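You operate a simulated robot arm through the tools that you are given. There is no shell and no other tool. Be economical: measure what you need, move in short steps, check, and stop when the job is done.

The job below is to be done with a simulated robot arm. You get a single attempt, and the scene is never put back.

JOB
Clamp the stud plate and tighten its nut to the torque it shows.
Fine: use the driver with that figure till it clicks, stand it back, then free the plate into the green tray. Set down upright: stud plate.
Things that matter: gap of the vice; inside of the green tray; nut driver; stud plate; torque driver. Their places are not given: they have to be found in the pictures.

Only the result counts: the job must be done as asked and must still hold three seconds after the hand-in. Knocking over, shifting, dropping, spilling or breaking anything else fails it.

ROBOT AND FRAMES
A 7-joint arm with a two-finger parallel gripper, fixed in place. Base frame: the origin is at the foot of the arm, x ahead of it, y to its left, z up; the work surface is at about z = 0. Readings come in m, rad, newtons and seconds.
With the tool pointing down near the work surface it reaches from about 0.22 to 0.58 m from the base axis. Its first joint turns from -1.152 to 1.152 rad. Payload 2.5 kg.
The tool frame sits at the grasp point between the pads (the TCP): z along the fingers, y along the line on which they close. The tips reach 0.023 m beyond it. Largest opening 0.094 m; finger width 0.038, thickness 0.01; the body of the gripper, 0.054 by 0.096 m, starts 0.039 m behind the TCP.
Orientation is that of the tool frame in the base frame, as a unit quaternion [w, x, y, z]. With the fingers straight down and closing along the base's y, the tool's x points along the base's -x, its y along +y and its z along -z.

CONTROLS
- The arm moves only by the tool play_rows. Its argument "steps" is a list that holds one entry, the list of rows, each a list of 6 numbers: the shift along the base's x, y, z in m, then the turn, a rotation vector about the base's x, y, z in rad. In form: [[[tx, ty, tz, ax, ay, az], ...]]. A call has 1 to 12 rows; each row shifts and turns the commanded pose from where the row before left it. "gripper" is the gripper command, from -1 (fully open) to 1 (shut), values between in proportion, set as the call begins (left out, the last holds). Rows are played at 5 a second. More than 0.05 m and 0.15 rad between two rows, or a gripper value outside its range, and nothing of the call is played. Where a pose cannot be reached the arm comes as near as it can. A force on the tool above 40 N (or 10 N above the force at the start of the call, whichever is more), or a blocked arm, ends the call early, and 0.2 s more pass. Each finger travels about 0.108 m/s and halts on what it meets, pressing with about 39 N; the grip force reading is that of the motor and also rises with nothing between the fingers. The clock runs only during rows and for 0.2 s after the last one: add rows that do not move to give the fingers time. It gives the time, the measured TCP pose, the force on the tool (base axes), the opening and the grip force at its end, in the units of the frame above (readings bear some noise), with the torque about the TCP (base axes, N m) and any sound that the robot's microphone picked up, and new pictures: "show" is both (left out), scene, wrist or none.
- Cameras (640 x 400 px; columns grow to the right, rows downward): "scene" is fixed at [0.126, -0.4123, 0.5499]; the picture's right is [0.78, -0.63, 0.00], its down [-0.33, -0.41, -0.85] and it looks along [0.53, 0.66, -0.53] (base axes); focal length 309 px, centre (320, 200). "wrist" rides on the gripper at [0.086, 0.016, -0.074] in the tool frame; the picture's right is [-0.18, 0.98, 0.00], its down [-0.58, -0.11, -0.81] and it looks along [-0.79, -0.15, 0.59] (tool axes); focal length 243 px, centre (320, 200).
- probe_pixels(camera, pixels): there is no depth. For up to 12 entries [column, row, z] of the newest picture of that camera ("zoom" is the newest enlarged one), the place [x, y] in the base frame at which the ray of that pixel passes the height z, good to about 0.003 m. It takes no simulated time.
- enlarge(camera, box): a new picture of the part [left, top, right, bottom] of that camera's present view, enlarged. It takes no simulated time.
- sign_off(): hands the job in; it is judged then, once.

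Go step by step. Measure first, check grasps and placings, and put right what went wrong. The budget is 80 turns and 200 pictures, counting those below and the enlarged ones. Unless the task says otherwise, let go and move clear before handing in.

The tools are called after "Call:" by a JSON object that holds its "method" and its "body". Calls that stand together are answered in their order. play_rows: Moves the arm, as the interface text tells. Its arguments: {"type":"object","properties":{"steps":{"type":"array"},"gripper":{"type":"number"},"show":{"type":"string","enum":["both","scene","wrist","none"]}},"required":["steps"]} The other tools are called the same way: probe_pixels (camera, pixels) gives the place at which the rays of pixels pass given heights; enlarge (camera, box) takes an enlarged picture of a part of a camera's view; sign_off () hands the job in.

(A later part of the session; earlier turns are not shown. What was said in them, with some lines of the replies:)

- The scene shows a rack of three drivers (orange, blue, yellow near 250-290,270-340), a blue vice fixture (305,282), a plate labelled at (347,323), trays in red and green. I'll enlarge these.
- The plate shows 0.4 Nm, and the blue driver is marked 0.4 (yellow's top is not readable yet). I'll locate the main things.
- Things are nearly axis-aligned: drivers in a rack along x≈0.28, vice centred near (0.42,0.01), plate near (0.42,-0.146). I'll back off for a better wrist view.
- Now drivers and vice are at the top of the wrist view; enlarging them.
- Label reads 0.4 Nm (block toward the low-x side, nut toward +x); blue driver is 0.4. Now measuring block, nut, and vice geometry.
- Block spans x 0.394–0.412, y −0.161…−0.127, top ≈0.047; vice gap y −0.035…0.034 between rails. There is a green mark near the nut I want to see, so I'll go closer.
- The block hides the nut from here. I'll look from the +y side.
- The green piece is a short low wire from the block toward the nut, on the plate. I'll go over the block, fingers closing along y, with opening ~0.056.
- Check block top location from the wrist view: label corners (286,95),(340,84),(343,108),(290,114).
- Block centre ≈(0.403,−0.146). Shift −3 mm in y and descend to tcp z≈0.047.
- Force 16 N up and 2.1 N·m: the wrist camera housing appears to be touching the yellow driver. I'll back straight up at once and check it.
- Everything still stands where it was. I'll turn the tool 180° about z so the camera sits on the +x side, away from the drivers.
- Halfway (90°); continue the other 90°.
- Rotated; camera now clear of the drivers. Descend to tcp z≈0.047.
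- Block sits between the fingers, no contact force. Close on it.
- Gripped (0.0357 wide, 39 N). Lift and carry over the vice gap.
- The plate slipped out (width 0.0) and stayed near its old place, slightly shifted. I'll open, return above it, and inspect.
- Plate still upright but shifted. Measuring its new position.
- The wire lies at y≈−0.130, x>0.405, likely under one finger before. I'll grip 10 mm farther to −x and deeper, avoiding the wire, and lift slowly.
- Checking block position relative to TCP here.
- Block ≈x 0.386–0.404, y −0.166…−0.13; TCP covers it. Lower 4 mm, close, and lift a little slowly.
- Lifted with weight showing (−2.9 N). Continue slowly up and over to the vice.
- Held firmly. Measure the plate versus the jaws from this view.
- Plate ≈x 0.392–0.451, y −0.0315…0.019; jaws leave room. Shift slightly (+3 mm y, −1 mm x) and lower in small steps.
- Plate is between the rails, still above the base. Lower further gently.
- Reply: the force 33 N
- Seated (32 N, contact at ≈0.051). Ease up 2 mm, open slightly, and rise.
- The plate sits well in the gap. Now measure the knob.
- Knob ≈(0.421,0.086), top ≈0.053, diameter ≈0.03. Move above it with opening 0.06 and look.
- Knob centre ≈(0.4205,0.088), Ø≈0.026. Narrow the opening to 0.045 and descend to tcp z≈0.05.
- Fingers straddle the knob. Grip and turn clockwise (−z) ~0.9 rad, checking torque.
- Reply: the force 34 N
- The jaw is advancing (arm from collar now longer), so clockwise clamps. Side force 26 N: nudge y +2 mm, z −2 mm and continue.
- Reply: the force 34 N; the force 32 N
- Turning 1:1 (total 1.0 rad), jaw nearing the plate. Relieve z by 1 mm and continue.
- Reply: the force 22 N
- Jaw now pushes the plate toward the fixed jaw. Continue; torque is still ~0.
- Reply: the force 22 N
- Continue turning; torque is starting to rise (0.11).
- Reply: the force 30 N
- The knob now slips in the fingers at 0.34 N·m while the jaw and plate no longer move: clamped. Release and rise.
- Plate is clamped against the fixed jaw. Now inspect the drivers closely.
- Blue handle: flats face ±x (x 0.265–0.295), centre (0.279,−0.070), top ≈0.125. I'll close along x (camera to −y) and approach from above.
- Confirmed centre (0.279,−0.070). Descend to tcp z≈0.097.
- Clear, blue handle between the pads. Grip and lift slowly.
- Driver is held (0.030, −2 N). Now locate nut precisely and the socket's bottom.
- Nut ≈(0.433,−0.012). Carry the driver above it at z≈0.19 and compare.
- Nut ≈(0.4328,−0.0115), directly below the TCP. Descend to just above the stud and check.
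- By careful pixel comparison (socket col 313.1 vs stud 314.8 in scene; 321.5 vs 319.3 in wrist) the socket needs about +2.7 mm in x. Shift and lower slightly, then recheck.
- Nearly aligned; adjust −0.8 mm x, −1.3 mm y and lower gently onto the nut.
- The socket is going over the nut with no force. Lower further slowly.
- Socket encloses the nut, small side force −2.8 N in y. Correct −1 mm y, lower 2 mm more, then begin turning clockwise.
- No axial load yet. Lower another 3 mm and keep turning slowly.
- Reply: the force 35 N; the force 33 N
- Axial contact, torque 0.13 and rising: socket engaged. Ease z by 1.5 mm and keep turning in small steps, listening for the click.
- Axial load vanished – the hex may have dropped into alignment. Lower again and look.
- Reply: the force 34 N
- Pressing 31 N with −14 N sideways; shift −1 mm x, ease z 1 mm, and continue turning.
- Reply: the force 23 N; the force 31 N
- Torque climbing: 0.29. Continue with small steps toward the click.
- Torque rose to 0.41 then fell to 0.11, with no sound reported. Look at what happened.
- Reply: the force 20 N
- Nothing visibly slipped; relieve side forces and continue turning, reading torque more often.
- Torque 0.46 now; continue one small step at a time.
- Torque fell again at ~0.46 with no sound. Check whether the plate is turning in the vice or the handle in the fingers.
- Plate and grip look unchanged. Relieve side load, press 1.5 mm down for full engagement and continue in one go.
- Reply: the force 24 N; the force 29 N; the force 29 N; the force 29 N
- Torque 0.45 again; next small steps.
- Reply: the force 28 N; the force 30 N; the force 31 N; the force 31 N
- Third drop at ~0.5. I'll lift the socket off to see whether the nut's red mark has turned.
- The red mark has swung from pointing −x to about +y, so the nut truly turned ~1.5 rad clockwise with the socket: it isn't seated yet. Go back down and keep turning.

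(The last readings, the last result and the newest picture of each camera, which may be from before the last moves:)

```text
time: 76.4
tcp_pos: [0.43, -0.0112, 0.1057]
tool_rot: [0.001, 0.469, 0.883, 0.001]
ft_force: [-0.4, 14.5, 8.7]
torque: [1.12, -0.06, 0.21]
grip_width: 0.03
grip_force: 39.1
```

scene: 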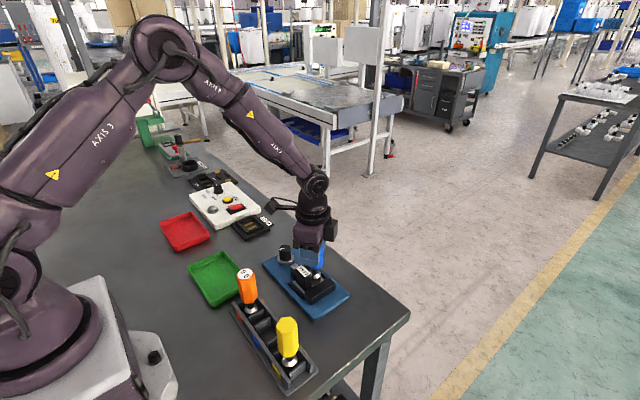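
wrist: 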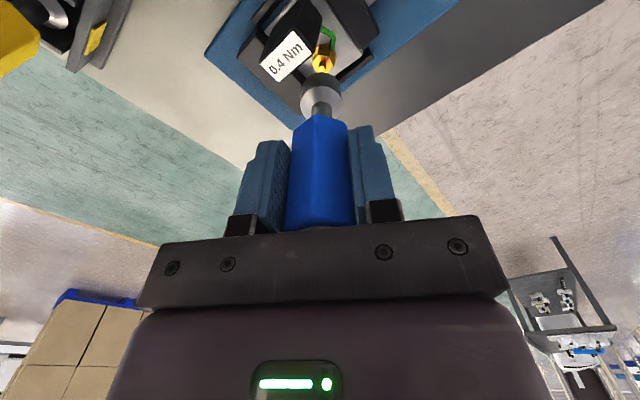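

Stick-slip with nut turning; relieve the +y side force and keep turning while listening.

Call:
{"method": "play_rows", "body": {"steps": [[[0, 0.0012, 0, 0, 0, 0], [0, 0, 0, 0, 0, -0.05], [0, 0, 0, 0, 0, -0.05], [0, 0, 0, 0, 0, -0.05], [0, 0, 0, 0, 0, -0.05]]], "show": "none"}}

Call:
{"method": "play_rows", "body": {"steps": [[[0, 0, 0, 0, 0, -0.05], [0, 0, 0, 0, 0, -0.05], [0, 0, 0, 0, 0, -0.05]]], "show": "none"}}

Call:
{"method": "play_rows", "body": {"steps": [[[0, 0, 0, 0, 0, -0.05], [0, 0, 0, 0, 0, -0.05], [0, 0, 0, 0, 0, -0.05]]], "show": "scene"}}

Call:
{"method": "enlarge", "body": {"camera": "scene", "box": [280, 240, 340, 300]}}

```text
time: 77.6
tcp_pos: [0.4303, -0.0103, 0.1059]
tool_rot: [0.0, 0.555, 0.832, 0.0]
ft_force: [4.3, 12.9, 3.8]
torque: [0.95, -0.36, 0.31]
grip_width: 0.0299
grip_force: 38.9
```

```text
time: 78.4
tcp_pos: [0.4317, -0.0106, 0.1035]
tool_rot: [-0.001, 0.617, 0.787, 0.0]
ft_force: [2.7, 14.3, 7.2]
torque: [0.95, -0.3, 0.21]
grip_width: 0.0298
grip_force: 39.1
```

```text
time: 79.2
tcp_pos: [0.4315, -0.0105, 0.1047]
tool_rot: [0.0, 0.674, 0.739, 0.0]
ft_force: [3.8, 15.0, 10.8]
torque: [0.98, -0.31, 0.12]
grip_width: 0.03
grip_force: 39.2
```

scene: 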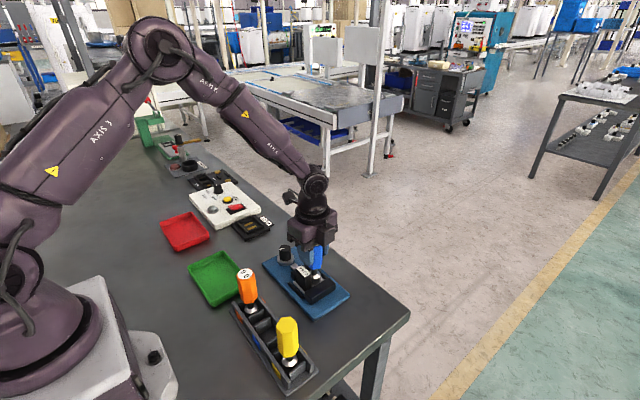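

```text
6.67 times, centred on (310, 270) of scene
```

zoom: 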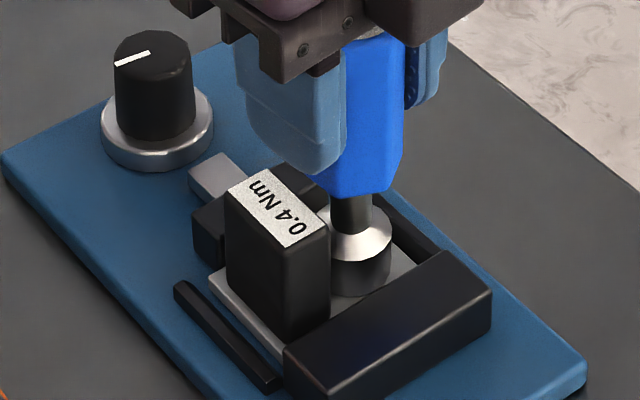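

The driver's small offset in the grip rotates with the tool, causing the side force; shift y +2 mm and continue a further 0.4 rad.

Call:
{"method": "play_rows", "body": {"steps": [[[0, 0.002, 0, 0, 0, 0], [0, 0, 0, 0, 0, 0]]], "show": "none"}}

Call:
{"method": "play_rows", "body": {"steps": [[[0, 0, 0, 0, 0, -0.05], [0, 0, 0, 0, 0, -0.05], [0, 0, 0, 0, 0, -0.05], [0, 0, 0, 0, 0, -0.05]]], "show": "none"}}

Call:
{"method": "play_rows", "body": {"steps": [[[0, 0, 0, 0, 0, -0.05], [0, 0, 0, 0, 0, -0.05], [0, 0, 0, 0, 0, -0.05], [0, 0, 0, 0, 0, -0.05]]], "show": "none"}}

```text
time: 79.8
tcp_pos: [0.4309, -0.0089, 0.1057]
tool_rot: [0.001, 0.675, 0.738, 0.0]
ft_force: [4.2, 6.5, 7.4]
torque: [0.25, -0.34, 0.11]
grip_width: 0.0303
grip_force: 38.5
```

```text
time: 80.8
tcp_pos: [0.4297, -0.0091, 0.1051]
tool_rot: [0.001, 0.745, 0.667, 0.0]
ft_force: [3.4, -0.3, 10.0]
torque: [-0.21, -0.14, 0.2]
grip_width: 0.0299
grip_force: 38.9
```

```text
time: 81.8
tcp_pos: [0.4298, -0.0088, 0.1054]
tool_rot: [0.0, 0.807, 0.59, 0.0]
ft_force: [5.6, 1.1, 4.9]
torque: [-0.02, -0.34, 0.3]
grip_width: 0.0302
grip_force: 39.0
```

Side loads are small now and torque is 0.30. Continue.

Call:
{"method": "play_rows", "body": {"steps": [[[0, 0, 0, 0, 0, -0.05], [0, 0, 0, 0, 0, 0]]], "show": "none"}}

Call:
{"method": "play_rows", "body": {"steps": [[[0, 0, 0, 0, 0, -0.05], [0, 0, 0, 0, 0, 0]]], "show": "none"}}

Call:
{"method": "play_rows", "body": {"steps": [[[0, 0, 0, 0, 0, -0.05], [0, 0, 0, 0, 0, 0]]], "show": "none"}}

Call:
{"method": "play_rows", "body": {"steps": [[[0, 0, 0, 0, 0, -0.05], [0, 0, 0, 0, 0, 0]]], "show": "none"}}

```text
time: 82.4
tcp_pos: [0.4307, -0.0096, 0.1052]
tool_rot: [0.0, 0.821, 0.57, 0.0]
ft_force: [6.2, 2.8, 1.5]
torque: [0.19, -0.43, 0.39]
grip_width: 0.0303
grip_force: 39.0
```

```text
time: 83.0
tcp_pos: [0.4313, -0.0094, 0.1063]
tool_rot: [-0.001, 0.835, 0.55, -0.001]
ft_force: [-1.6, 2.2, 6.7]
torque: [-0.05, 0.14, 0.0]
grip_width: 0.0302
grip_force: 39.2
```

```text
time: 83.6
tcp_pos: [0.4303, -0.009, 0.1044]
tool_rot: [0.0, 0.849, 0.528, 0.0]
ft_force: [0.3, -1.0, 2.2]
torque: [-0.14, 0.0, 0.13]
grip_width: 0.03
grip_force: 39.0
```

```text
time: 84.2
tcp_pos: [0.4309, -0.0083, 0.1046]
tool_rot: [0.0, 0.862, 0.507, 0.001]
ft_force: [1.5, -0.8, 1.9]
torque: [-0.06, 0.01, 0.3]
grip_width: 0.0298
grip_force: 39.1
```

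Again a drop to 0 after ~0.4. Look at the handle in the grip and the nut region.

Call:
{"method": "play_rows", "body": {"steps": [[[0, 0, 0, 0, 0, 0]]]}}

Call:
{"method": "enlarge", "body": {"camera": "wrist", "box": [220, 30, 420, 230]}}

Call:
{"method": "enlarge", "body": {"camera": "scene", "box": [280, 230, 340, 290]}}

```text
time: 84.6
tcp_pos: [0.4305, -0.0085, 0.1039]
tool_rot: [0.0, 0.862, 0.507, 0.0]
ft_force: [0.9, 0.8, 1.5]
torque: [-0.05, -0.03, 0.24]
grip_width: 0.0298
grip_force: 39.2
```

scene: 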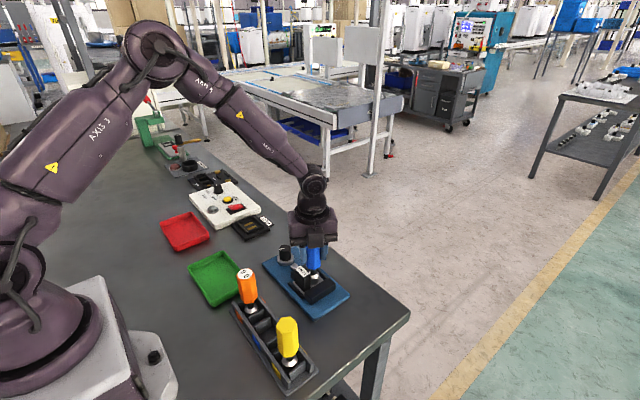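
wrist: 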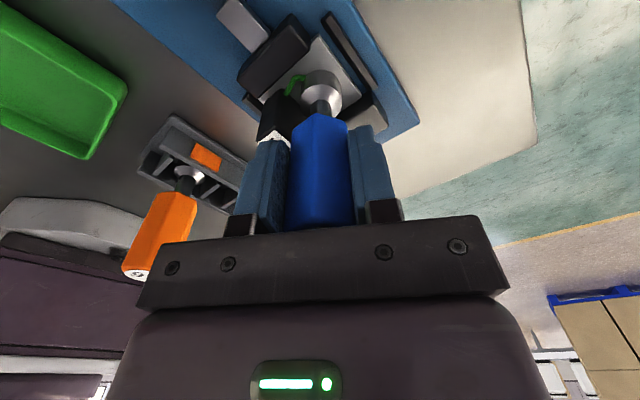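

```text
2.00 times, centred on (320, 130) of wrist
```

zoom: 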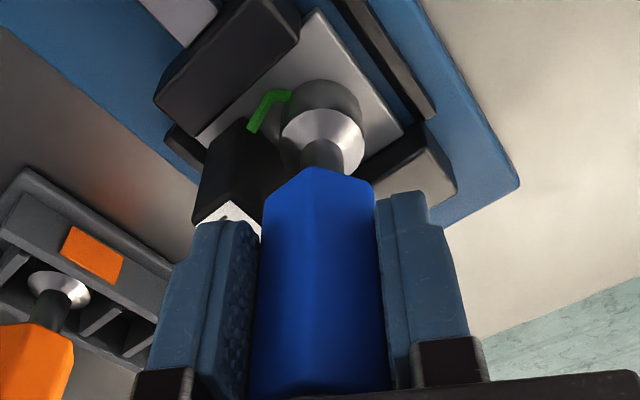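

```text
6.67 times, centred on (310, 260) of scene
```

zoom: 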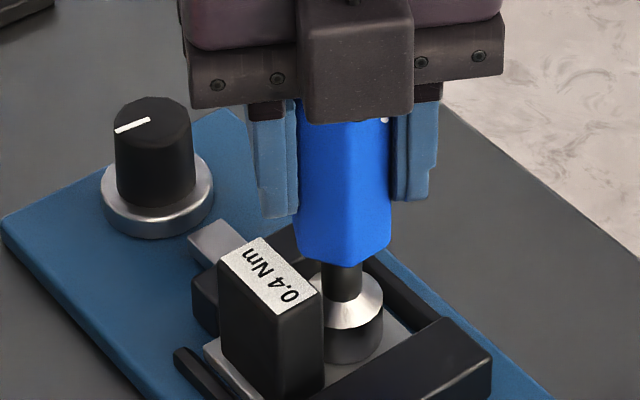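

Lift off to read the nut mark, which tells whether the nut turned or the clutch slipped.

Call:
{"method": "play_rows", "body": {"steps": [[[0, 0, 0.01, 0, 0, 0], [0, 0, 0.02, 0, 0, 0], [0, 0, 0.025, 0, 0, 0], [0, 0, 0, 0, 0, 0]]], "show": "none"}}

Call:
{"method": "enlarge", "body": {"camera": "scene", "box": [295, 250, 335, 290]}}

Call:
{"method": "enlarge", "body": {"camera": "wrist", "box": [260, 0, 380, 100]}}

```text
time: 85.6
tcp_pos: [0.4305, -0.0089, 0.1599]
tool_rot: [0.001, 0.861, 0.508, 0.0]
ft_force: [0.7, 0.9, -1.4]
torque: [0.04, 0.01, 0.02]
grip_width: 0.0302
grip_force: 38.2
```

```text
10.00 times, centred on (315, 270) of scene
```

zoom: 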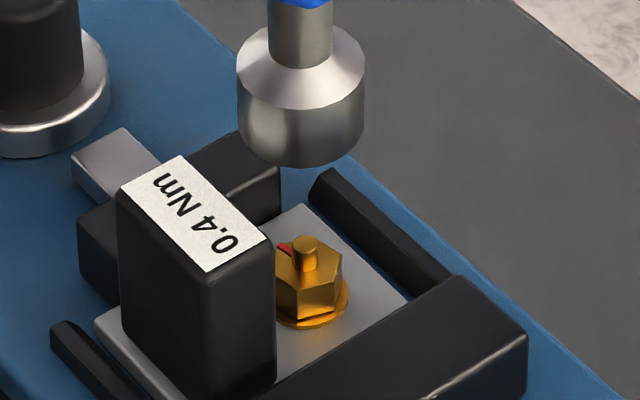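

```text
4.00 times, centred on (320, 50) of wrist
```

zoom: 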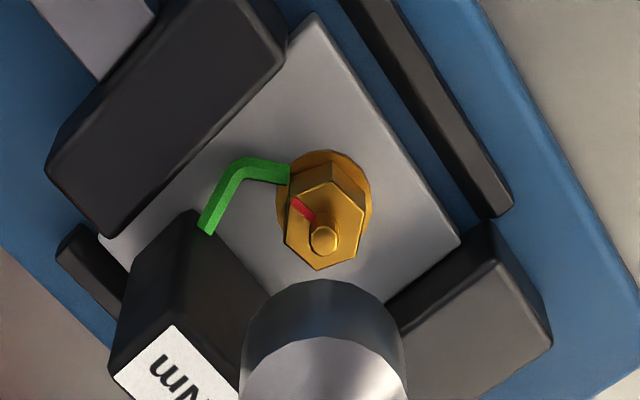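

The nut has not moved since the first 0.4 N·m peak (mark still at +y), so something released at ≈0.4 each time. I'll swing the tool back +120° with the driver in hand and retest with clean alignment, watching for a click.

Call:
{"method": "play_rows", "body": {"steps": [[[0, 0, 0, 0, 0, 0.1496], [0, 0, 0, 0, 0, 0.1496], [0, 0, 0, 0, 0, 0.1496], [0, 0, 0, 0, 0, 0.1496], [0, 0, 0, 0, 0, 0.1496], [0, 0, 0, 0, 0, 0.1496], [0, 0, 0, 0, 0, 0.1496], [0, 0, 0, 0, 0, 0.1496], [0, 0, 0, 0, 0, 0.1496], [-0.0015, -0.004, 0, 0, 0, 0.1496], [0, 0, 0, 0, 0, 0.1496], [0, 0, 0, 0, 0, 0.1496]]], "show": "none"}}

Call:
{"method": "play_rows", "body": {"steps": [[[0, 0, 0, 0, 0, 0.1496], [0, 0, 0, 0, 0, 0.1496], [0, 0, -0.02, 0, 0, 0], [0, 0, 0, 0, 0, 0], [0, 0, 0, 0, 0, 0]]]}}

Call:
{"method": "enlarge", "body": {"camera": "scene", "box": [295, 250, 335, 290]}}

```text
time: 88.2
tcp_pos: [0.4292, -0.0124, 0.1613]
tool_rot: [0.0, 0.14, 0.99, 0.0]
ft_force: [0.7, 0.2, -2.8]
torque: [-0.01, 0.04, 0.02]
grip_width: 0.0299
grip_force: 38.6
```

```text
time: 89.4
tcp_pos: [0.4281, -0.0125, 0.1403]
tool_rot: [0.0, -0.008, 1.0, 0.0]
ft_force: [0.3, -0.1, -1.4]
torque: [-0.01, 0.0, 0.02]
grip_width: 0.03
grip_force: 38.7
```

scene: 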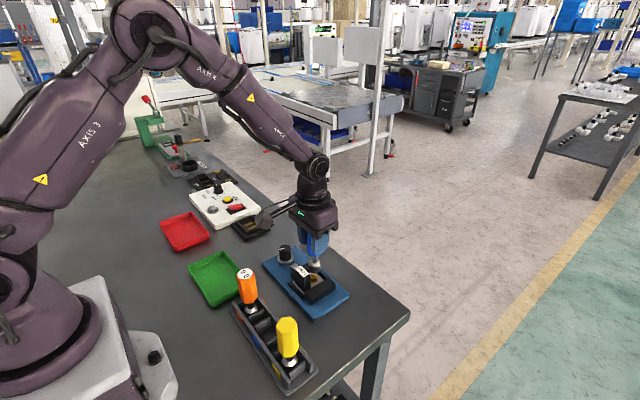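
wrist: 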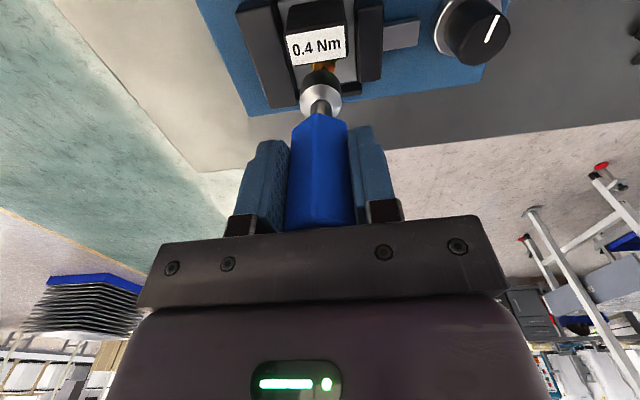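

```text
10.00 times, centred on (315, 270) of scene
```

zoom: 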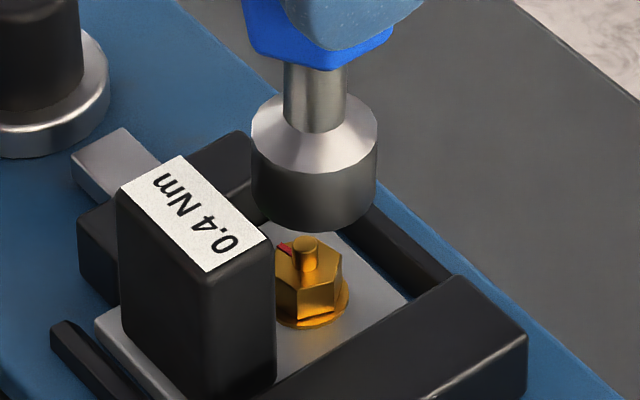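

Socket is ~2 mm too far +x relative to the nut (col 314 vs 306). Shift −2 mm x, lower onto the nut and turn slowly.

Call:
{"method": "play_rows", "body": {"steps": [[[-0.002, 0, -0.012, 0, 0, 0], [0, 0, -0.008, 0, 0, 0], [0, 0, -0.006, 0, 0, 0], [0, 0, -0.004, 0, 0, 0], [0, 0, -0.003, 0, 0, 0], [0, 0, 0, 0, 0, 0]]], "show": "none"}}

Call:
{"method": "play_rows", "body": {"steps": [[[0, 0, -0.001, 0, 0, -0.05], [0, 0, 0, 0, 0, 0]]], "show": "none"}}

Call:
{"method": "play_rows", "body": {"steps": [[[0, 0, -0.001, 0, 0, -0.05], [0, 0, 0, 0, 0, 0]]], "show": "none"}}

Call:
{"method": "play_rows", "body": {"steps": [[[0, 0, 0, 0, 0, -0.05], [0, 0, 0, 0, 0, 0]]], "show": "none"}}

```text
time: 90.8
tcp_pos: [0.4286, -0.0124, 0.1071]
tool_rot: [0.0, -0.009, 1.0, 0.0]
ft_force: [1.2, 2.8, -1.1]
torque: [0.22, -0.07, 0.03]
grip_width: 0.0299
grip_force: 39.0
```

```text
time: 91.4
tcp_pos: [0.4284, -0.012, 0.1056]
tool_rot: [0.0, 0.016, 1.0, 0.0]
ft_force: [1.3, 3.5, 0.1]
torque: [0.24, -0.08, 0.03]
grip_width: 0.0301
grip_force: 39.3
```

```text
time: 92.0
tcp_pos: [0.4272, -0.012, 0.1063]
tool_rot: [0.0, 0.042, 0.999, 0.0]
ft_force: [-0.2, 3.8, 0.4]
torque: [0.33, -0.04, 0.03]
grip_width: 0.03
grip_force: 39.0
```

```text
time: 92.6
tcp_pos: [0.4262, -0.0126, 0.1045]
tool_rot: [0.0, 0.067, 0.998, 0.0]
ft_force: [-2.0, 5.3, 3.1]
torque: [0.44, 0.05, 0.1]
grip_width: 0.0298
grip_force: 39.4
```

Well aligned and engaging (torque 0.10). Continue slow steps.

Call:
{"method": "play_rows", "body": {"steps": [[[0, 0.001, 0, 0, 0, -0.04], [0, 0, 0, 0, 0, 0]]], "show": "none"}}

Call:
{"method": "play_rows", "body": {"steps": [[[0, 0, 0, 0, 0, -0.04], [0, 0, 0, 0, 0, 0]]], "show": "none"}}

Call:
{"method": "play_rows", "body": {"steps": [[[0, 0, 0, 0, 0, -0.03], [0, 0, 0, 0, 0, 0]]], "show": "none"}}

Call:
{"method": "play_rows", "body": {"steps": [[[0, 0, 0, 0, 0, -0.03], [0, 0, 0, 0, 0, 0]]], "show": "none"}}

Call:
{"method": "play_rows", "body": {"steps": [[[0, 0, 0, 0, 0, -0.03], [0, 0, 0, 0, 0, 0]]], "show": "none"}}

```text
time: 93.2
tcp_pos: [0.4262, -0.0109, 0.1056]
tool_rot: [0.0, 0.086, 0.996, 0.0]
ft_force: [1.5, 2.0, 0.7]
torque: [0.18, -0.11, 0.13]
grip_width: 0.0301
grip_force: 39.7
```

```text
time: 93.8
tcp_pos: [0.4263, -0.0114, 0.1054]
tool_rot: [0.0, 0.106, 0.994, 0.0]
ft_force: [0.7, 2.0, 1.3]
torque: [0.12, -0.12, 0.12]
grip_width: 0.0299
grip_force: 39.2
```

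```text
time: 94.4
tcp_pos: [0.427, -0.0124, 0.1066]
tool_rot: [0.0, 0.121, 0.993, 0.0]
ft_force: [0.2, 1.5, 1.3]
torque: [0.1, -0.1, 0.17]
grip_width: 0.0298
grip_force: 39.3
```

```text
time: 95.0
tcp_pos: [0.4284, -0.011, 0.1055]
tool_rot: [0.0, 0.136, 0.991, 0.0]
ft_force: [-0.5, 1.5, 2.5]
torque: [0.17, 0.0, 0.2]
grip_width: 0.03
grip_force: 39.2
```

```text
time: 95.6
tcp_pos: [0.4263, -0.0117, 0.1048]
tool_rot: [0.0, 0.151, 0.989, 0.0]
ft_force: [1.0, 2.0, 2.1]
torque: [0.1, -0.08, 0.27]
grip_width: 0.03
grip_force: 39.0
```

Clean, smooth ramp (0.27). Continue.

Call:
{"method": "play_rows", "body": {"steps": [[[0, 0, 0, 0, 0, -0.03], [0, 0, 0, 0, 0, 0]]], "show": "none"}}

Call:
{"method": "play_rows", "body": {"steps": [[[0, 0, 0, 0, 0, -0.03], [0, 0, 0, 0, 0, 0]]], "show": "none"}}

Call:
{"method": "play_rows", "body": {"steps": [[[0, 0, 0, 0, 0, -0.03], [0, 0, 0, 0, 0, 0]]], "show": "none"}}

Call:
{"method": "play_rows", "body": {"steps": [[[0, 0, 0, 0, 0, -0.03], [0, 0, 0, 0, 0, 0]]], "show": "none"}}

Call:
{"method": "play_rows", "body": {"steps": [[[0, 0, 0, 0, 0, -0.03], [0, 0, 0, 0, 0, 0]]], "show": "none"}}

```text
time: 96.2
tcp_pos: [0.4269, -0.0115, 0.1049]
tool_rot: [0.0, 0.166, 0.986, 0.0]
ft_force: [0.9, 2.5, 0.8]
torque: [0.18, -0.11, 0.28]
grip_width: 0.03
grip_force: 38.9
```

```text
time: 96.8
tcp_pos: [0.4272, -0.011, 0.1045]
tool_rot: [0.0, 0.181, 0.983, 0.0]
ft_force: [-0.7, 2.9, 2.3]
torque: [0.24, -0.02, 0.3]
grip_width: 0.0301
grip_force: 38.7
```

```text
time: 97.4
tcp_pos: [0.4272, -0.0107, 0.1049]
tool_rot: [-0.001, 0.195, 0.981, 0.0]
ft_force: [-0.5, 5.0, 4.7]
torque: [0.26, -0.09, 0.3]
grip_width: 0.0302
grip_force: 39.1
```

```text
time: 98.0
tcp_pos: [0.4273, -0.0109, 0.1059]
tool_rot: [0.0, 0.21, 0.978, 0.0]
ft_force: [0.1, 4.9, 4.7]
torque: [0.35, -0.1, 0.37]
grip_width: 0.03
grip_force: 39.0
```

```text
time: 98.6
tcp_pos: [0.4261, -0.0112, 0.1057]
tool_rot: [0.0, 0.225, 0.974, 0.0]
ft_force: [0.2, 6.6, 5.3]
torque: [0.49, -0.05, 0.08]
grip_width: 0.03
grip_force: 38.8
5 turns are left
```

Only 5 turns remain. The torque again rose cleanly to ≈0.4 and released (0.08), so the nut is at the clutch limit; I now take the driver back to its slot in one chain and check before releasing.

Call:
{"method": "play_rows", "body": {"steps": [[[0, 0, 0.02, 0, 0, 0], [0, 0, 0.04, 0, 0, 0], [0, 0, 0.05, 0, 0, 0], [-0.0105, -0.0042, 0, 0, 0, 0.1446], [-0.0105, -0.0042, 0, 0, 0, 0.1446], [-0.0105, -0.0042, 0, 0, 0, 0.1446], [-0.0105, -0.0042, 0, 0, 0, 0.1446], [-0.0105, -0.0042, 0, 0, 0, 0.1446], [-0.0105, -0.0042, 0, 0, 0, 0.1446], [-0.0105, -0.0042, 0, 0, 0, 0.1446], [-0.0105, -0.0042, 0, 0, 0, 0.1446], [-0.0105, -0.0042, 0, 0, 0, 0.1446]]], "show": "none"}}

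Call:
{"method": "play_rows", "body": {"steps": [[[-0.01034, -0.00424, 0, 0, 0, 0.1446], [-0.01034, -0.00424, 0, 0, 0, 0.1446], [-0.01034, -0.00424, 0, 0, 0, 0.1446], [-0.01034, -0.00424, 0, 0, 0, 0.1446], [-0.01034, -0.00424, 0, 0, 0, 0.1446], [0, 0, 0, 0, 0, 0], [0, 0, 0, 0, 0, 0]]], "show": "none"}}

Call:
{"method": "play_rows", "body": {"steps": [[[0, 0, -0.04, 0, 0, 0], [0, 0, -0.04, 0, 0, 0], [0, 0, -0.02, 0, 0, 0], [0, 0, -0.008, 0, 0, 0], [0, 0, -0.005, 0, 0, 0], [0, 0, -0.003, 0, 0, 0], [0, 0, 0, 0, 0, 0]]], "show": "scene"}}

Call:
{"method": "enlarge", "body": {"camera": "scene", "box": [220, 270, 330, 390]}}

Call:
{"method": "enlarge", "body": {"camera": "scene", "box": [270, 240, 350, 300]}}

Call:
{"method": "probe_pixels", "body": {"camera": "zoom", "pixels": [[320, 200, 0.02]]}}

```text
time: 101.2
tcp_pos: [0.3323, -0.0504, 0.216]
tool_rot: [0.0, -0.413, 0.911, 0.0]
ft_force: [1.0, 0.1, -1.8]
torque: [0.0, 0.0, -0.01]
grip_width: 0.0297
grip_force: 38.9
```

```text
time: 102.8
tcp_pos: [0.2795, -0.0695, 0.2142]
tool_rot: [0.0, 0.707, -0.707, 0.0]
ft_force: [0.5, -0.7, -2.1]
torque: [0.0, -0.05, -0.01]
grip_width: 0.0302
grip_force: 39.0
```

```text
time: 104.4
tcp_pos: [0.2809, -0.0708, 0.0997]
tool_rot: [0.0, 0.707, -0.707, 0.0]
ft_force: [-3.7, 3.8, 0.8]
torque: [0.28, 0.27, -0.02]
grip_width: 0.0299
grip_force: 39.4
```

scene: 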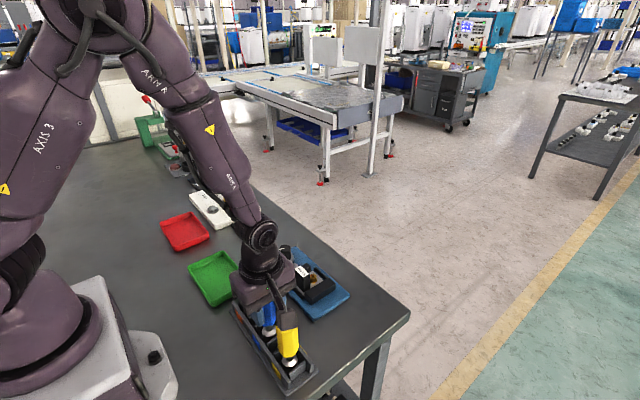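

```text
3.33 times, centred on (275, 330) of scene
```

zoom: 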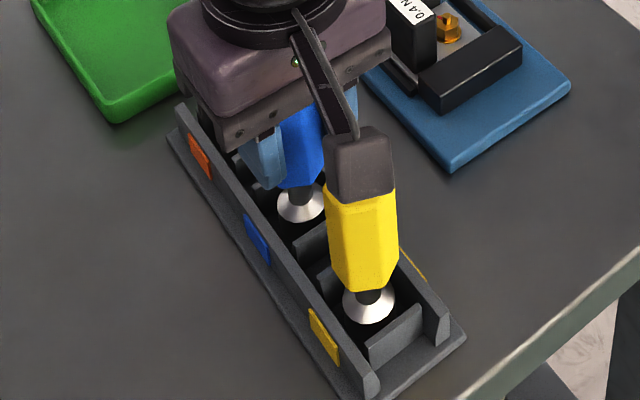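

```text
6.67 times, centred on (310, 270) of scene
```

zoom: 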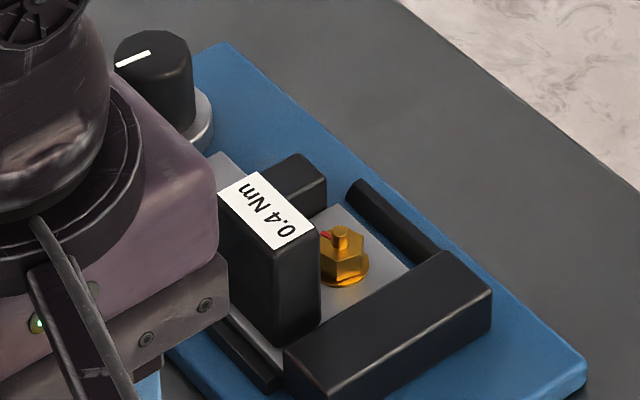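

```text
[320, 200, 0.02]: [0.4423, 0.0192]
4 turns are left
```

The blue driver is back in its slot (cone visible beside the blue tag). Lower 2 mm, release, go to the knob, unscrew 2 rad counter-clockwise, and come back above the plate for a look.

Call:
{"method": "play_rows", "body": {"steps": [[[0, 0, -0.002, 0, 0, 0], [0, 0, 0, 0, 0, 0]]], "show": "none"}}

Call:
{"method": "play_rows", "body": {"steps": [[[0, 0, 0, 0, 0, 0], [0, 0, 0, 0, 0, 0], [0, 0, 0, 0, 0, 0], [0, 0, 0.02, 0, 0, 0], [0, 0, 0.04, 0, 0, 0], [0, 0, 0.05, 0, 0, 0], [0, 0, 0, 0, 0, 0]]], "gripper": -0.2, "show": "none"}}

Call:
{"method": "play_rows", "body": {"steps": [[[0.02333, 0.0265, -0.003, 0, 0, -0.0717], [0.02333, 0.0265, -0.003, 0, 0, -0.0717], [0.02333, 0.0265, -0.003, 0, 0, -0.0717], [0.02333, 0.0265, -0.003, 0, 0, -0.0717], [0.02333, 0.0265, -0.003, 0, 0, -0.0717], [0.02333, 0.0265, -0.003, 0, 0, -0.0717], [0, 0, 0, 0, 0, 0], [0, 0, 0, 0, 0, 0]]], "gripper": 0.02, "show": "scene"}}

Call:
{"method": "play_rows", "body": {"steps": [[[0, 0, -0.045, 0, 0, 0], [0, 0, -0.045, 0, 0, 0], [0, 0, -0.03, 0, 0, 0], [0, 0, -0.018, 0, 0, 0], [0, 0, 0, 0, 0, 0]]], "show": "none"}}

Call:
{"method": "play_rows", "body": {"steps": [[[0, 0, 0, 0, 0, 0], [0, 0, 0, 0, 0, 0], [0, 0, 0, 0, 0, 0], [0, 0, 0, 0, 0, 0.1496], [0, 0, 0, 0, 0, 0.1496], [0, 0, 0, 0, 0, 0.1496], [0, 0, 0, 0, 0, 0.1496], [0, 0, 0, 0, 0, 0.1496], [0, 0, 0, 0, 0, 0.1496], [0, 0, 0, 0, 0, 0.1496], [0, 0, 0, 0, 0, 0.1496], [0, 0, 0, 0, 0, 0.1496]]], "gripper": 1, "show": "none"}}

Call:
{"method": "play_rows", "body": {"steps": [[[0, 0, 0, 0, 0, 0.1496], [0, 0, 0, 0, 0, 0.1496], [0, 0, 0, 0, 0, 0.1496], [0, 0, 0, 0, 0, 0.1496], [0, 0, 0, 0, 0, 0.0572], [0, 0, 0, 0, 0, 0]]], "show": "none"}}

Call:
{"method": "play_rows", "body": {"steps": [[[0, 0, 0, 0, 0, 0], [0, 0, 0, 0, 0, 0], [0, 0, 0.02, 0, 0, 0], [0, 0, 0.04, 0, 0, 0], [0, 0, 0.05, 0, 0, 0], [-0.0095, -0.0329, -0.0037, 0, 0, 0], [-0.0095, -0.0329, -0.0037, 0, 0, 0], [-0.0095, -0.033, -0.0037, 0, 0, 0], [0, 0, 0, 0, 0, 0], [0, 0, 0, 0, 0, 0]]], "gripper": 0.02}}

Call:
{"method": "enlarge", "body": {"camera": "scene", "box": [260, 235, 360, 320]}}

Call:
{"method": "enlarge", "body": {"camera": "wrist", "box": [200, 0, 440, 130]}}

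```text
time: 105.0
tcp_pos: [0.2806, -0.07, 0.0976]
tool_rot: [0.001, 0.708, -0.706, -0.001]
ft_force: [-5.4, 7.7, 2.8]
torque: [0.58, 0.43, -0.01]
grip_width: 0.0301
grip_force: 38.7
```

```text
time: 106.6
tcp_pos: [0.2802, -0.0693, 0.2081]
tool_rot: [0.0, 0.707, -0.707, 0.0]
ft_force: [-0.1, -0.3, -0.1]
torque: [-0.05, -0.03, -0.02]
grip_width: 0.0564
grip_force: 0.1
```

```text
time: 108.4
tcp_pos: [0.4202, 0.0891, 0.1881]
tool_rot: [0.0, -0.54, 0.841, 0.001]
ft_force: [0.2, 0.7, -0.5]
torque: [-0.01, -0.03, 0.02]
grip_width: 0.0463
grip_force: 0.1
```

scene: 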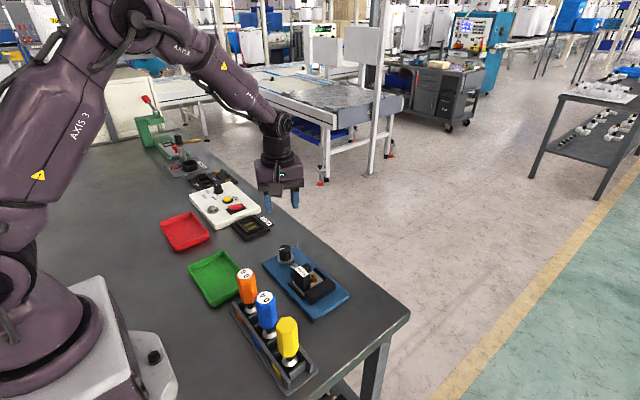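

```text
time: 109.6
tcp_pos: [0.4206, 0.0893, 0.05]
tool_rot: [0.0, -0.54, 0.842, 0.001]
ft_force: [-0.6, 0.7, 0.6]
torque: [0.04, -0.03, 0.0]
grip_width: 0.0459
grip_force: 0.1
```

```text
time: 112.2
tcp_pos: [0.4209, 0.0885, 0.052]
tool_rot: [-0.001, 0.947, -0.32, -0.002]
ft_force: [-4.2, 16.0, -7.4]
torque: [0.64, 1.19, -0.01]
grip_width: 0.029
grip_force: 44.6
```

```text
time: 113.6
tcp_pos: [0.423, 0.0896, 0.0529]
tool_rot: [-0.003, 1.0, 0.001, 0.004]
ft_force: [14.5, 26.3, -8.7]
torque: [-0.58, 0.38, -0.36]
grip_width: 0.0296
grip_force: 44.9
```

```text
time: 115.8
tcp_pos: [0.3928, -0.0097, 0.1497]
tool_rot: [0.0, 1.0, 0.0, -0.001]
ft_force: [-0.4, 0.1, 1.4]
torque: [0.0, 0.02, 0.03]
grip_width: 0.0461
grip_force: 0.1
```

scene: 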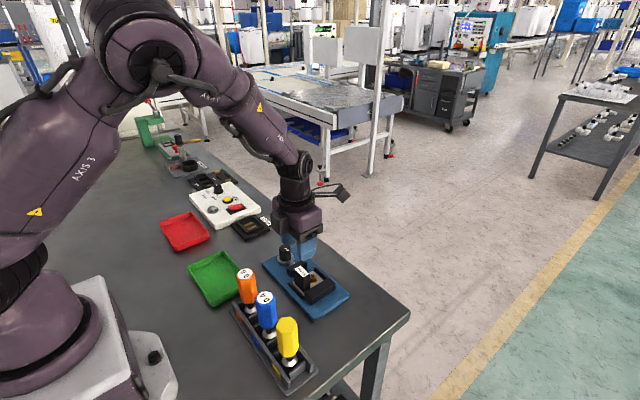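
wrist: 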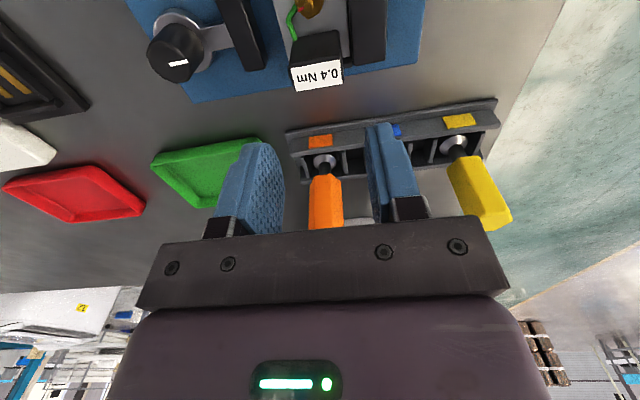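

```text
4.71 times, centred on (310, 278) of scene
```

zoom: 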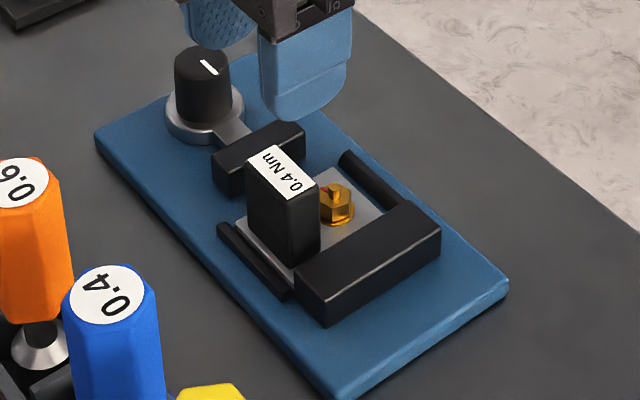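

```text
2.67 times, centred on (320, 65) of wrist
3 turns are left
```

zoom: 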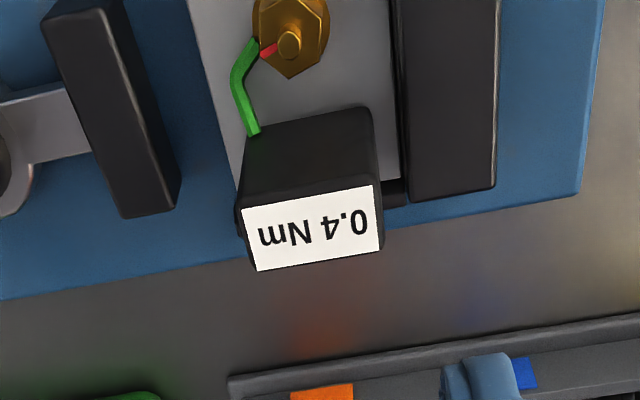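

Vice is open again (jaw back, plate loose against the fixed jaw), driver standing in its slot. Now chain: grip block top, drag 8 mm off the fixed jaw, regrip deep, lift slowly, carry over the green tray and lower close to its floor.

Call:
{"method": "play_rows", "body": {"steps": [[[-0.001, 0.0007, -0.03, 0, 0, 0], [0, 0, -0.03, 0, 0, 0], [0, 0, -0.02, 0, 0, 0], [0, 0, -0.0077, 0, 0, 0], [0, 0, 0, 0, 0, 0]]], "show": "none"}}

Call:
{"method": "play_rows", "body": {"steps": [[[0, 0, 0, 0, 0, 0], [0, 0, 0, 0, 0, 0], [0, 0, 0, 0, 0, 0], [0, 0.002, 0, 0, 0, 0], [0, 0.003, 0, 0, 0, 0], [0, 0.003, 0, 0, 0, 0], [0, 0, 0, 0, 0, 0]]], "gripper": 1, "show": "none"}}

Call:
{"method": "play_rows", "body": {"steps": [[[0, 0, 0, 0, 0, 0], [0, 0, 0, 0, 0, 0], [0, 0, -0.006, 0, 0, 0], [0, 0, -0.006, 0, 0, 0], [0, 0, 0, 0, 0, 0]]], "gripper": 0.15, "show": "none"}}

Call:
{"method": "play_rows", "body": {"steps": [[[0, 0, 0, 0, 0, 0], [0, 0, 0, 0, 0, 0], [0, 0, 0, 0, 0, 0], [0, 0, 0.004, 0, 0, 0], [0, 0, 0.006, 0, 0, 0], [0, 0, 0.01, 0, 0, 0], [0, 0, 0.015, 0, 0, 0], [0, 0, 0.015, 0, 0, 0], [0, 0, 0.015, 0, 0, 0], [0, 0, 0.015, 0, 0, 0], [0, 0, 0, 0, 0, 0]]], "gripper": 1, "show": "none"}}

Call:
{"method": "play_rows", "body": {"steps": [[[-0.01488, 0.0142, 0, 0, 0, 0], [-0.01488, 0.0142, 0, 0, 0, 0], [-0.01488, 0.0142, 0, 0, 0, 0], [-0.01488, 0.0142, 0, 0, 0, 0], [-0.01488, 0.0142, 0, 0, 0, 0], [-0.01488, 0.0142, 0, 0, 0, 0], [-0.01488, 0.0142, 0, 0, 0, 0], [-0.01488, 0.0142, 0, 0, 0, 0], [-0.01488, 0.0142, 0, 0, 0, 0], [-0.01488, 0.0142, 0, 0, 0, 0], [0, 0, 0, 0, 0, 0]]], "show": "none"}}

Call:
{"method": "play_rows", "body": {"steps": [[[0, 0, -0.025, 0, 0, 0], [0, 0, -0.025, 0, 0, 0], [0, 0, -0.016, 0, 0, 0], [0, 0, -0.01, 0, 0, 0], [0, 0, -0.003, 0, 0, 0], [0, 0, 0, 0, 0, 0], [0, 0, 0, 0, 0, 0]]]}}

Call:
{"method": "enlarge", "body": {"camera": "scene", "box": [170, 220, 290, 320]}}

Call:
{"method": "enlarge", "body": {"camera": "wrist", "box": [200, 0, 440, 200]}}

```text
time: 117.0
tcp_pos: [0.3906, -0.0095, 0.0623]
tool_rot: [0.001, 1.0, 0.001, 0.0]
ft_force: [-1.4, -0.7, 0.6]
torque: [-0.04, -0.02, 0.01]
grip_width: 0.0456
grip_force: 0.0
```

```text
time: 118.6
tcp_pos: [0.3926, -0.0017, 0.0639]
tool_rot: [0.0, 1.0, 0.0, 0.0]
ft_force: [-0.8, -2.6, 6.9]
torque: [-0.04, 0.05, 0.01]
grip_width: 0.0356
grip_force: 39.3
```

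```text
time: 119.8
tcp_pos: [0.3907, -0.002, 0.0502]
tool_rot: [0.0, 1.0, 0.001, 0.0]
ft_force: [0.9, 0.4, -0.5]
torque: [-0.05, 0.04, 0.01]
grip_width: 0.0401
grip_force: 0.0
```

```text
time: 122.2
tcp_pos: [0.391, -0.0023, 0.1307]
tool_rot: [0.0, 1.0, 0.001, 0.0]
ft_force: [0.3, -1.5, -1.7]
torque: [0.0, 0.03, 0.0]
grip_width: 0.0357
grip_force: 39.0
```

```text
time: 124.6
tcp_pos: [0.2421, 0.1403, 0.1307]
tool_rot: [0.0, 1.0, 0.0, 0.001]
ft_force: [0.0, 1.4, -2.1]
torque: [-0.01, 0.05, 0.0]
grip_width: 0.0355
grip_force: 39.2
```

```text
time: 126.2
tcp_pos: [0.2423, 0.1403, 0.0502]
tool_rot: [0.0, 1.0, 0.0, 0.0]
ft_force: [-0.2, -0.4, -1.9]
torque: [0.0, 0.05, -0.01]
grip_width: 0.0357
grip_force: 38.9
```

scene: 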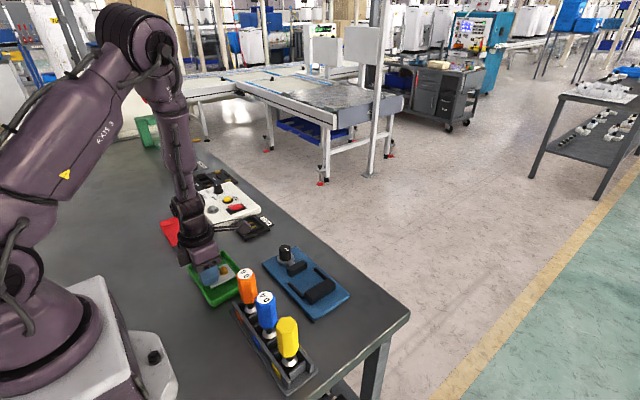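
wrist: 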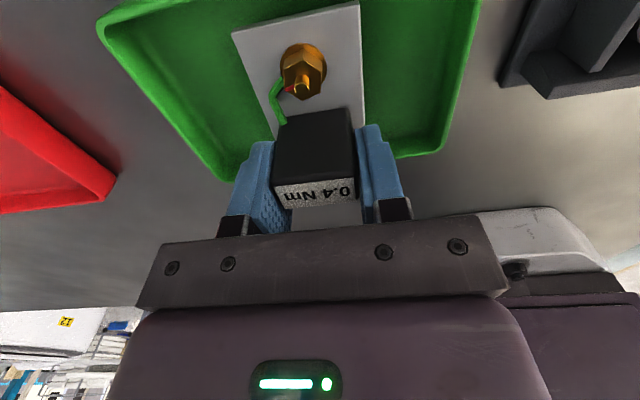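

```text
4.00 times, centred on (230, 270) of scene
```

zoom: 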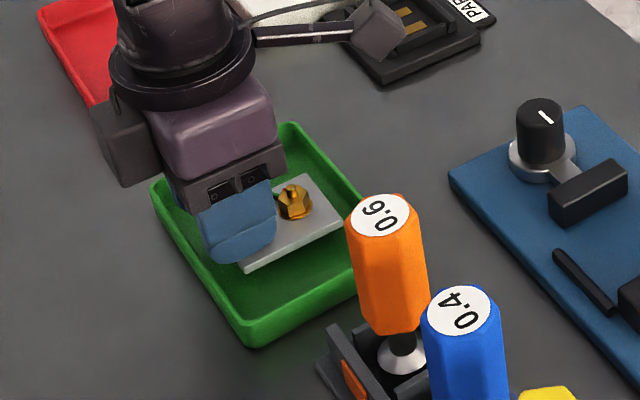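

```text
2.00 times, centred on (320, 100) of wrist
2 turns are left
```

zoom: 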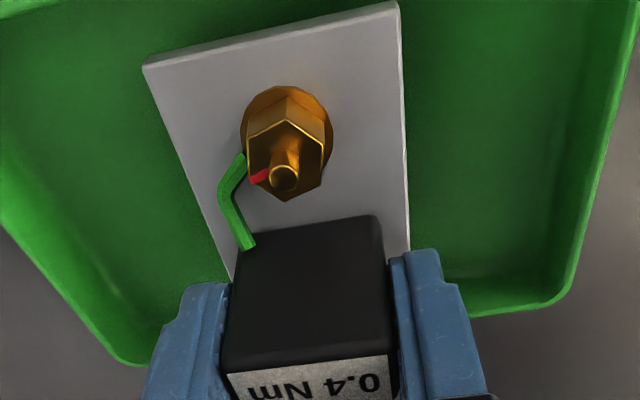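

Plate hangs centred over the green tray, ~8 mm above the floor. Shift 4 mm +x, lower gently to the floor, release and rise.

Call:
{"method": "play_rows", "body": {"steps": [[[0.004, 0, 0, 0, 0, 0], [0, 0, -0.003, 0, 0, 0], [0, 0, -0.002, 0, 0, 0], [0, 0, -0.0015, 0, 0, 0], [0, 0, 0, 0, 0, 0]]], "show": "none"}}

Call:
{"method": "play_rows", "body": {"steps": [[[0, 0, -0.001, 0, 0, 0], [0, 0, 0, 0, 0, 0]]], "show": "none"}}

Call:
{"method": "play_rows", "body": {"steps": [[[0, 0, 0, 0, 0, 0], [0, 0, 0, 0, 0, 0], [0, 0, 0.01, 0, 0, 0], [0, 0, 0.03, 0, 0, 0], [0, 0, 0.05, 0, 0, 0], [0, 0, 0.05, 0, 0, 0], [0, 0, 0, 0, 0, 0]]], "gripper": 0.0}}

Call:
{"method": "enlarge", "body": {"camera": "scene", "box": [170, 220, 330, 350]}}

```text
time: 127.4
tcp_pos: [0.2451, 0.1415, 0.0459]
tool_rot: [0.0, 1.0, 0.0, 0.0]
ft_force: [0.3, -0.4, -1.5]
torque: [0.0, 0.02, -0.04]
grip_width: 0.0359
grip_force: 38.7
```

```text
time: 128.0
tcp_pos: [0.2461, 0.1415, 0.0448]
tool_rot: [0.0, 1.0, 0.001, -0.001]
ft_force: [0.3, -0.1, -1.2]
torque: [0.04, 0.05, -0.03]
grip_width: 0.036
grip_force: 38.7
```

```text
time: 129.6
tcp_pos: [0.2475, 0.1405, 0.1836]
tool_rot: [0.0, 1.0, 0.001, 0.0]
ft_force: [-1.0, -0.1, -0.6]
torque: [0.01, 0.0, -0.02]
grip_width: 0.0472
grip_force: 0.0
```

scene: 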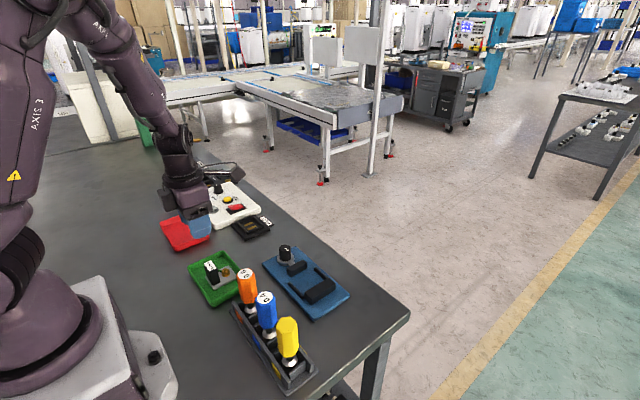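
wrist: 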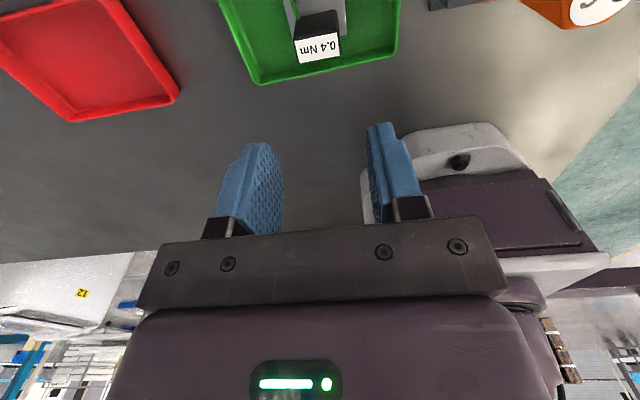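

```text
3.08 times, centred on (250, 285) of scene
1 turns are left
```

zoom: 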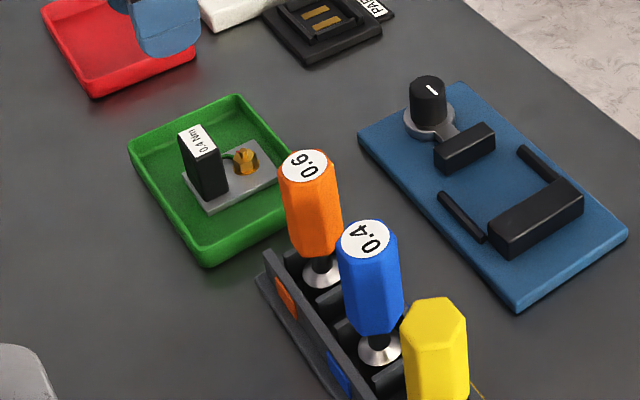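

The last picture shows the stud plate upright in the green tray, the 0.4 driver back in its slot, and the gripper clear. I never heard a click. The nut turned until the torque reached about 0.4 N·m and then let go, and I take that as the driver's clutch releasing, so I am handing in on that basis.

Call:
{"method": "sign_off", "body": {}}

```text
The job is handed in.
```

I handed the job in, but I can't confirm the nut reached its torque: the microphone never picked up a click.

- **Nut:** I used the blue 0.4 driver, matching the 0.4 Nm on the plate. The nut turned about 90° clockwise. After that the torque kept rising to about 0.4–0.5 N·m and dropping, with little or no further turning. I took the drops as the driver's clutch letting go, but the socket slipping on the nut could look the same.
- **Clamp:** I tightened the vice until the knob slipped in the fingers at 0.34 N·m. The plate still shifted a millimetre or two along the jaws while I was tightening the nut.
- **Mishaps:** Early on, the wrist camera touched the yellow driver, which looked unmoved afterwards. The plate also slipped out of the gripper once near its starting place and stayed upright.
- **Final state:** In the last picture the driver is back in its slot, the vice is open, the plate is upright in the green tray and the gripper is clear.
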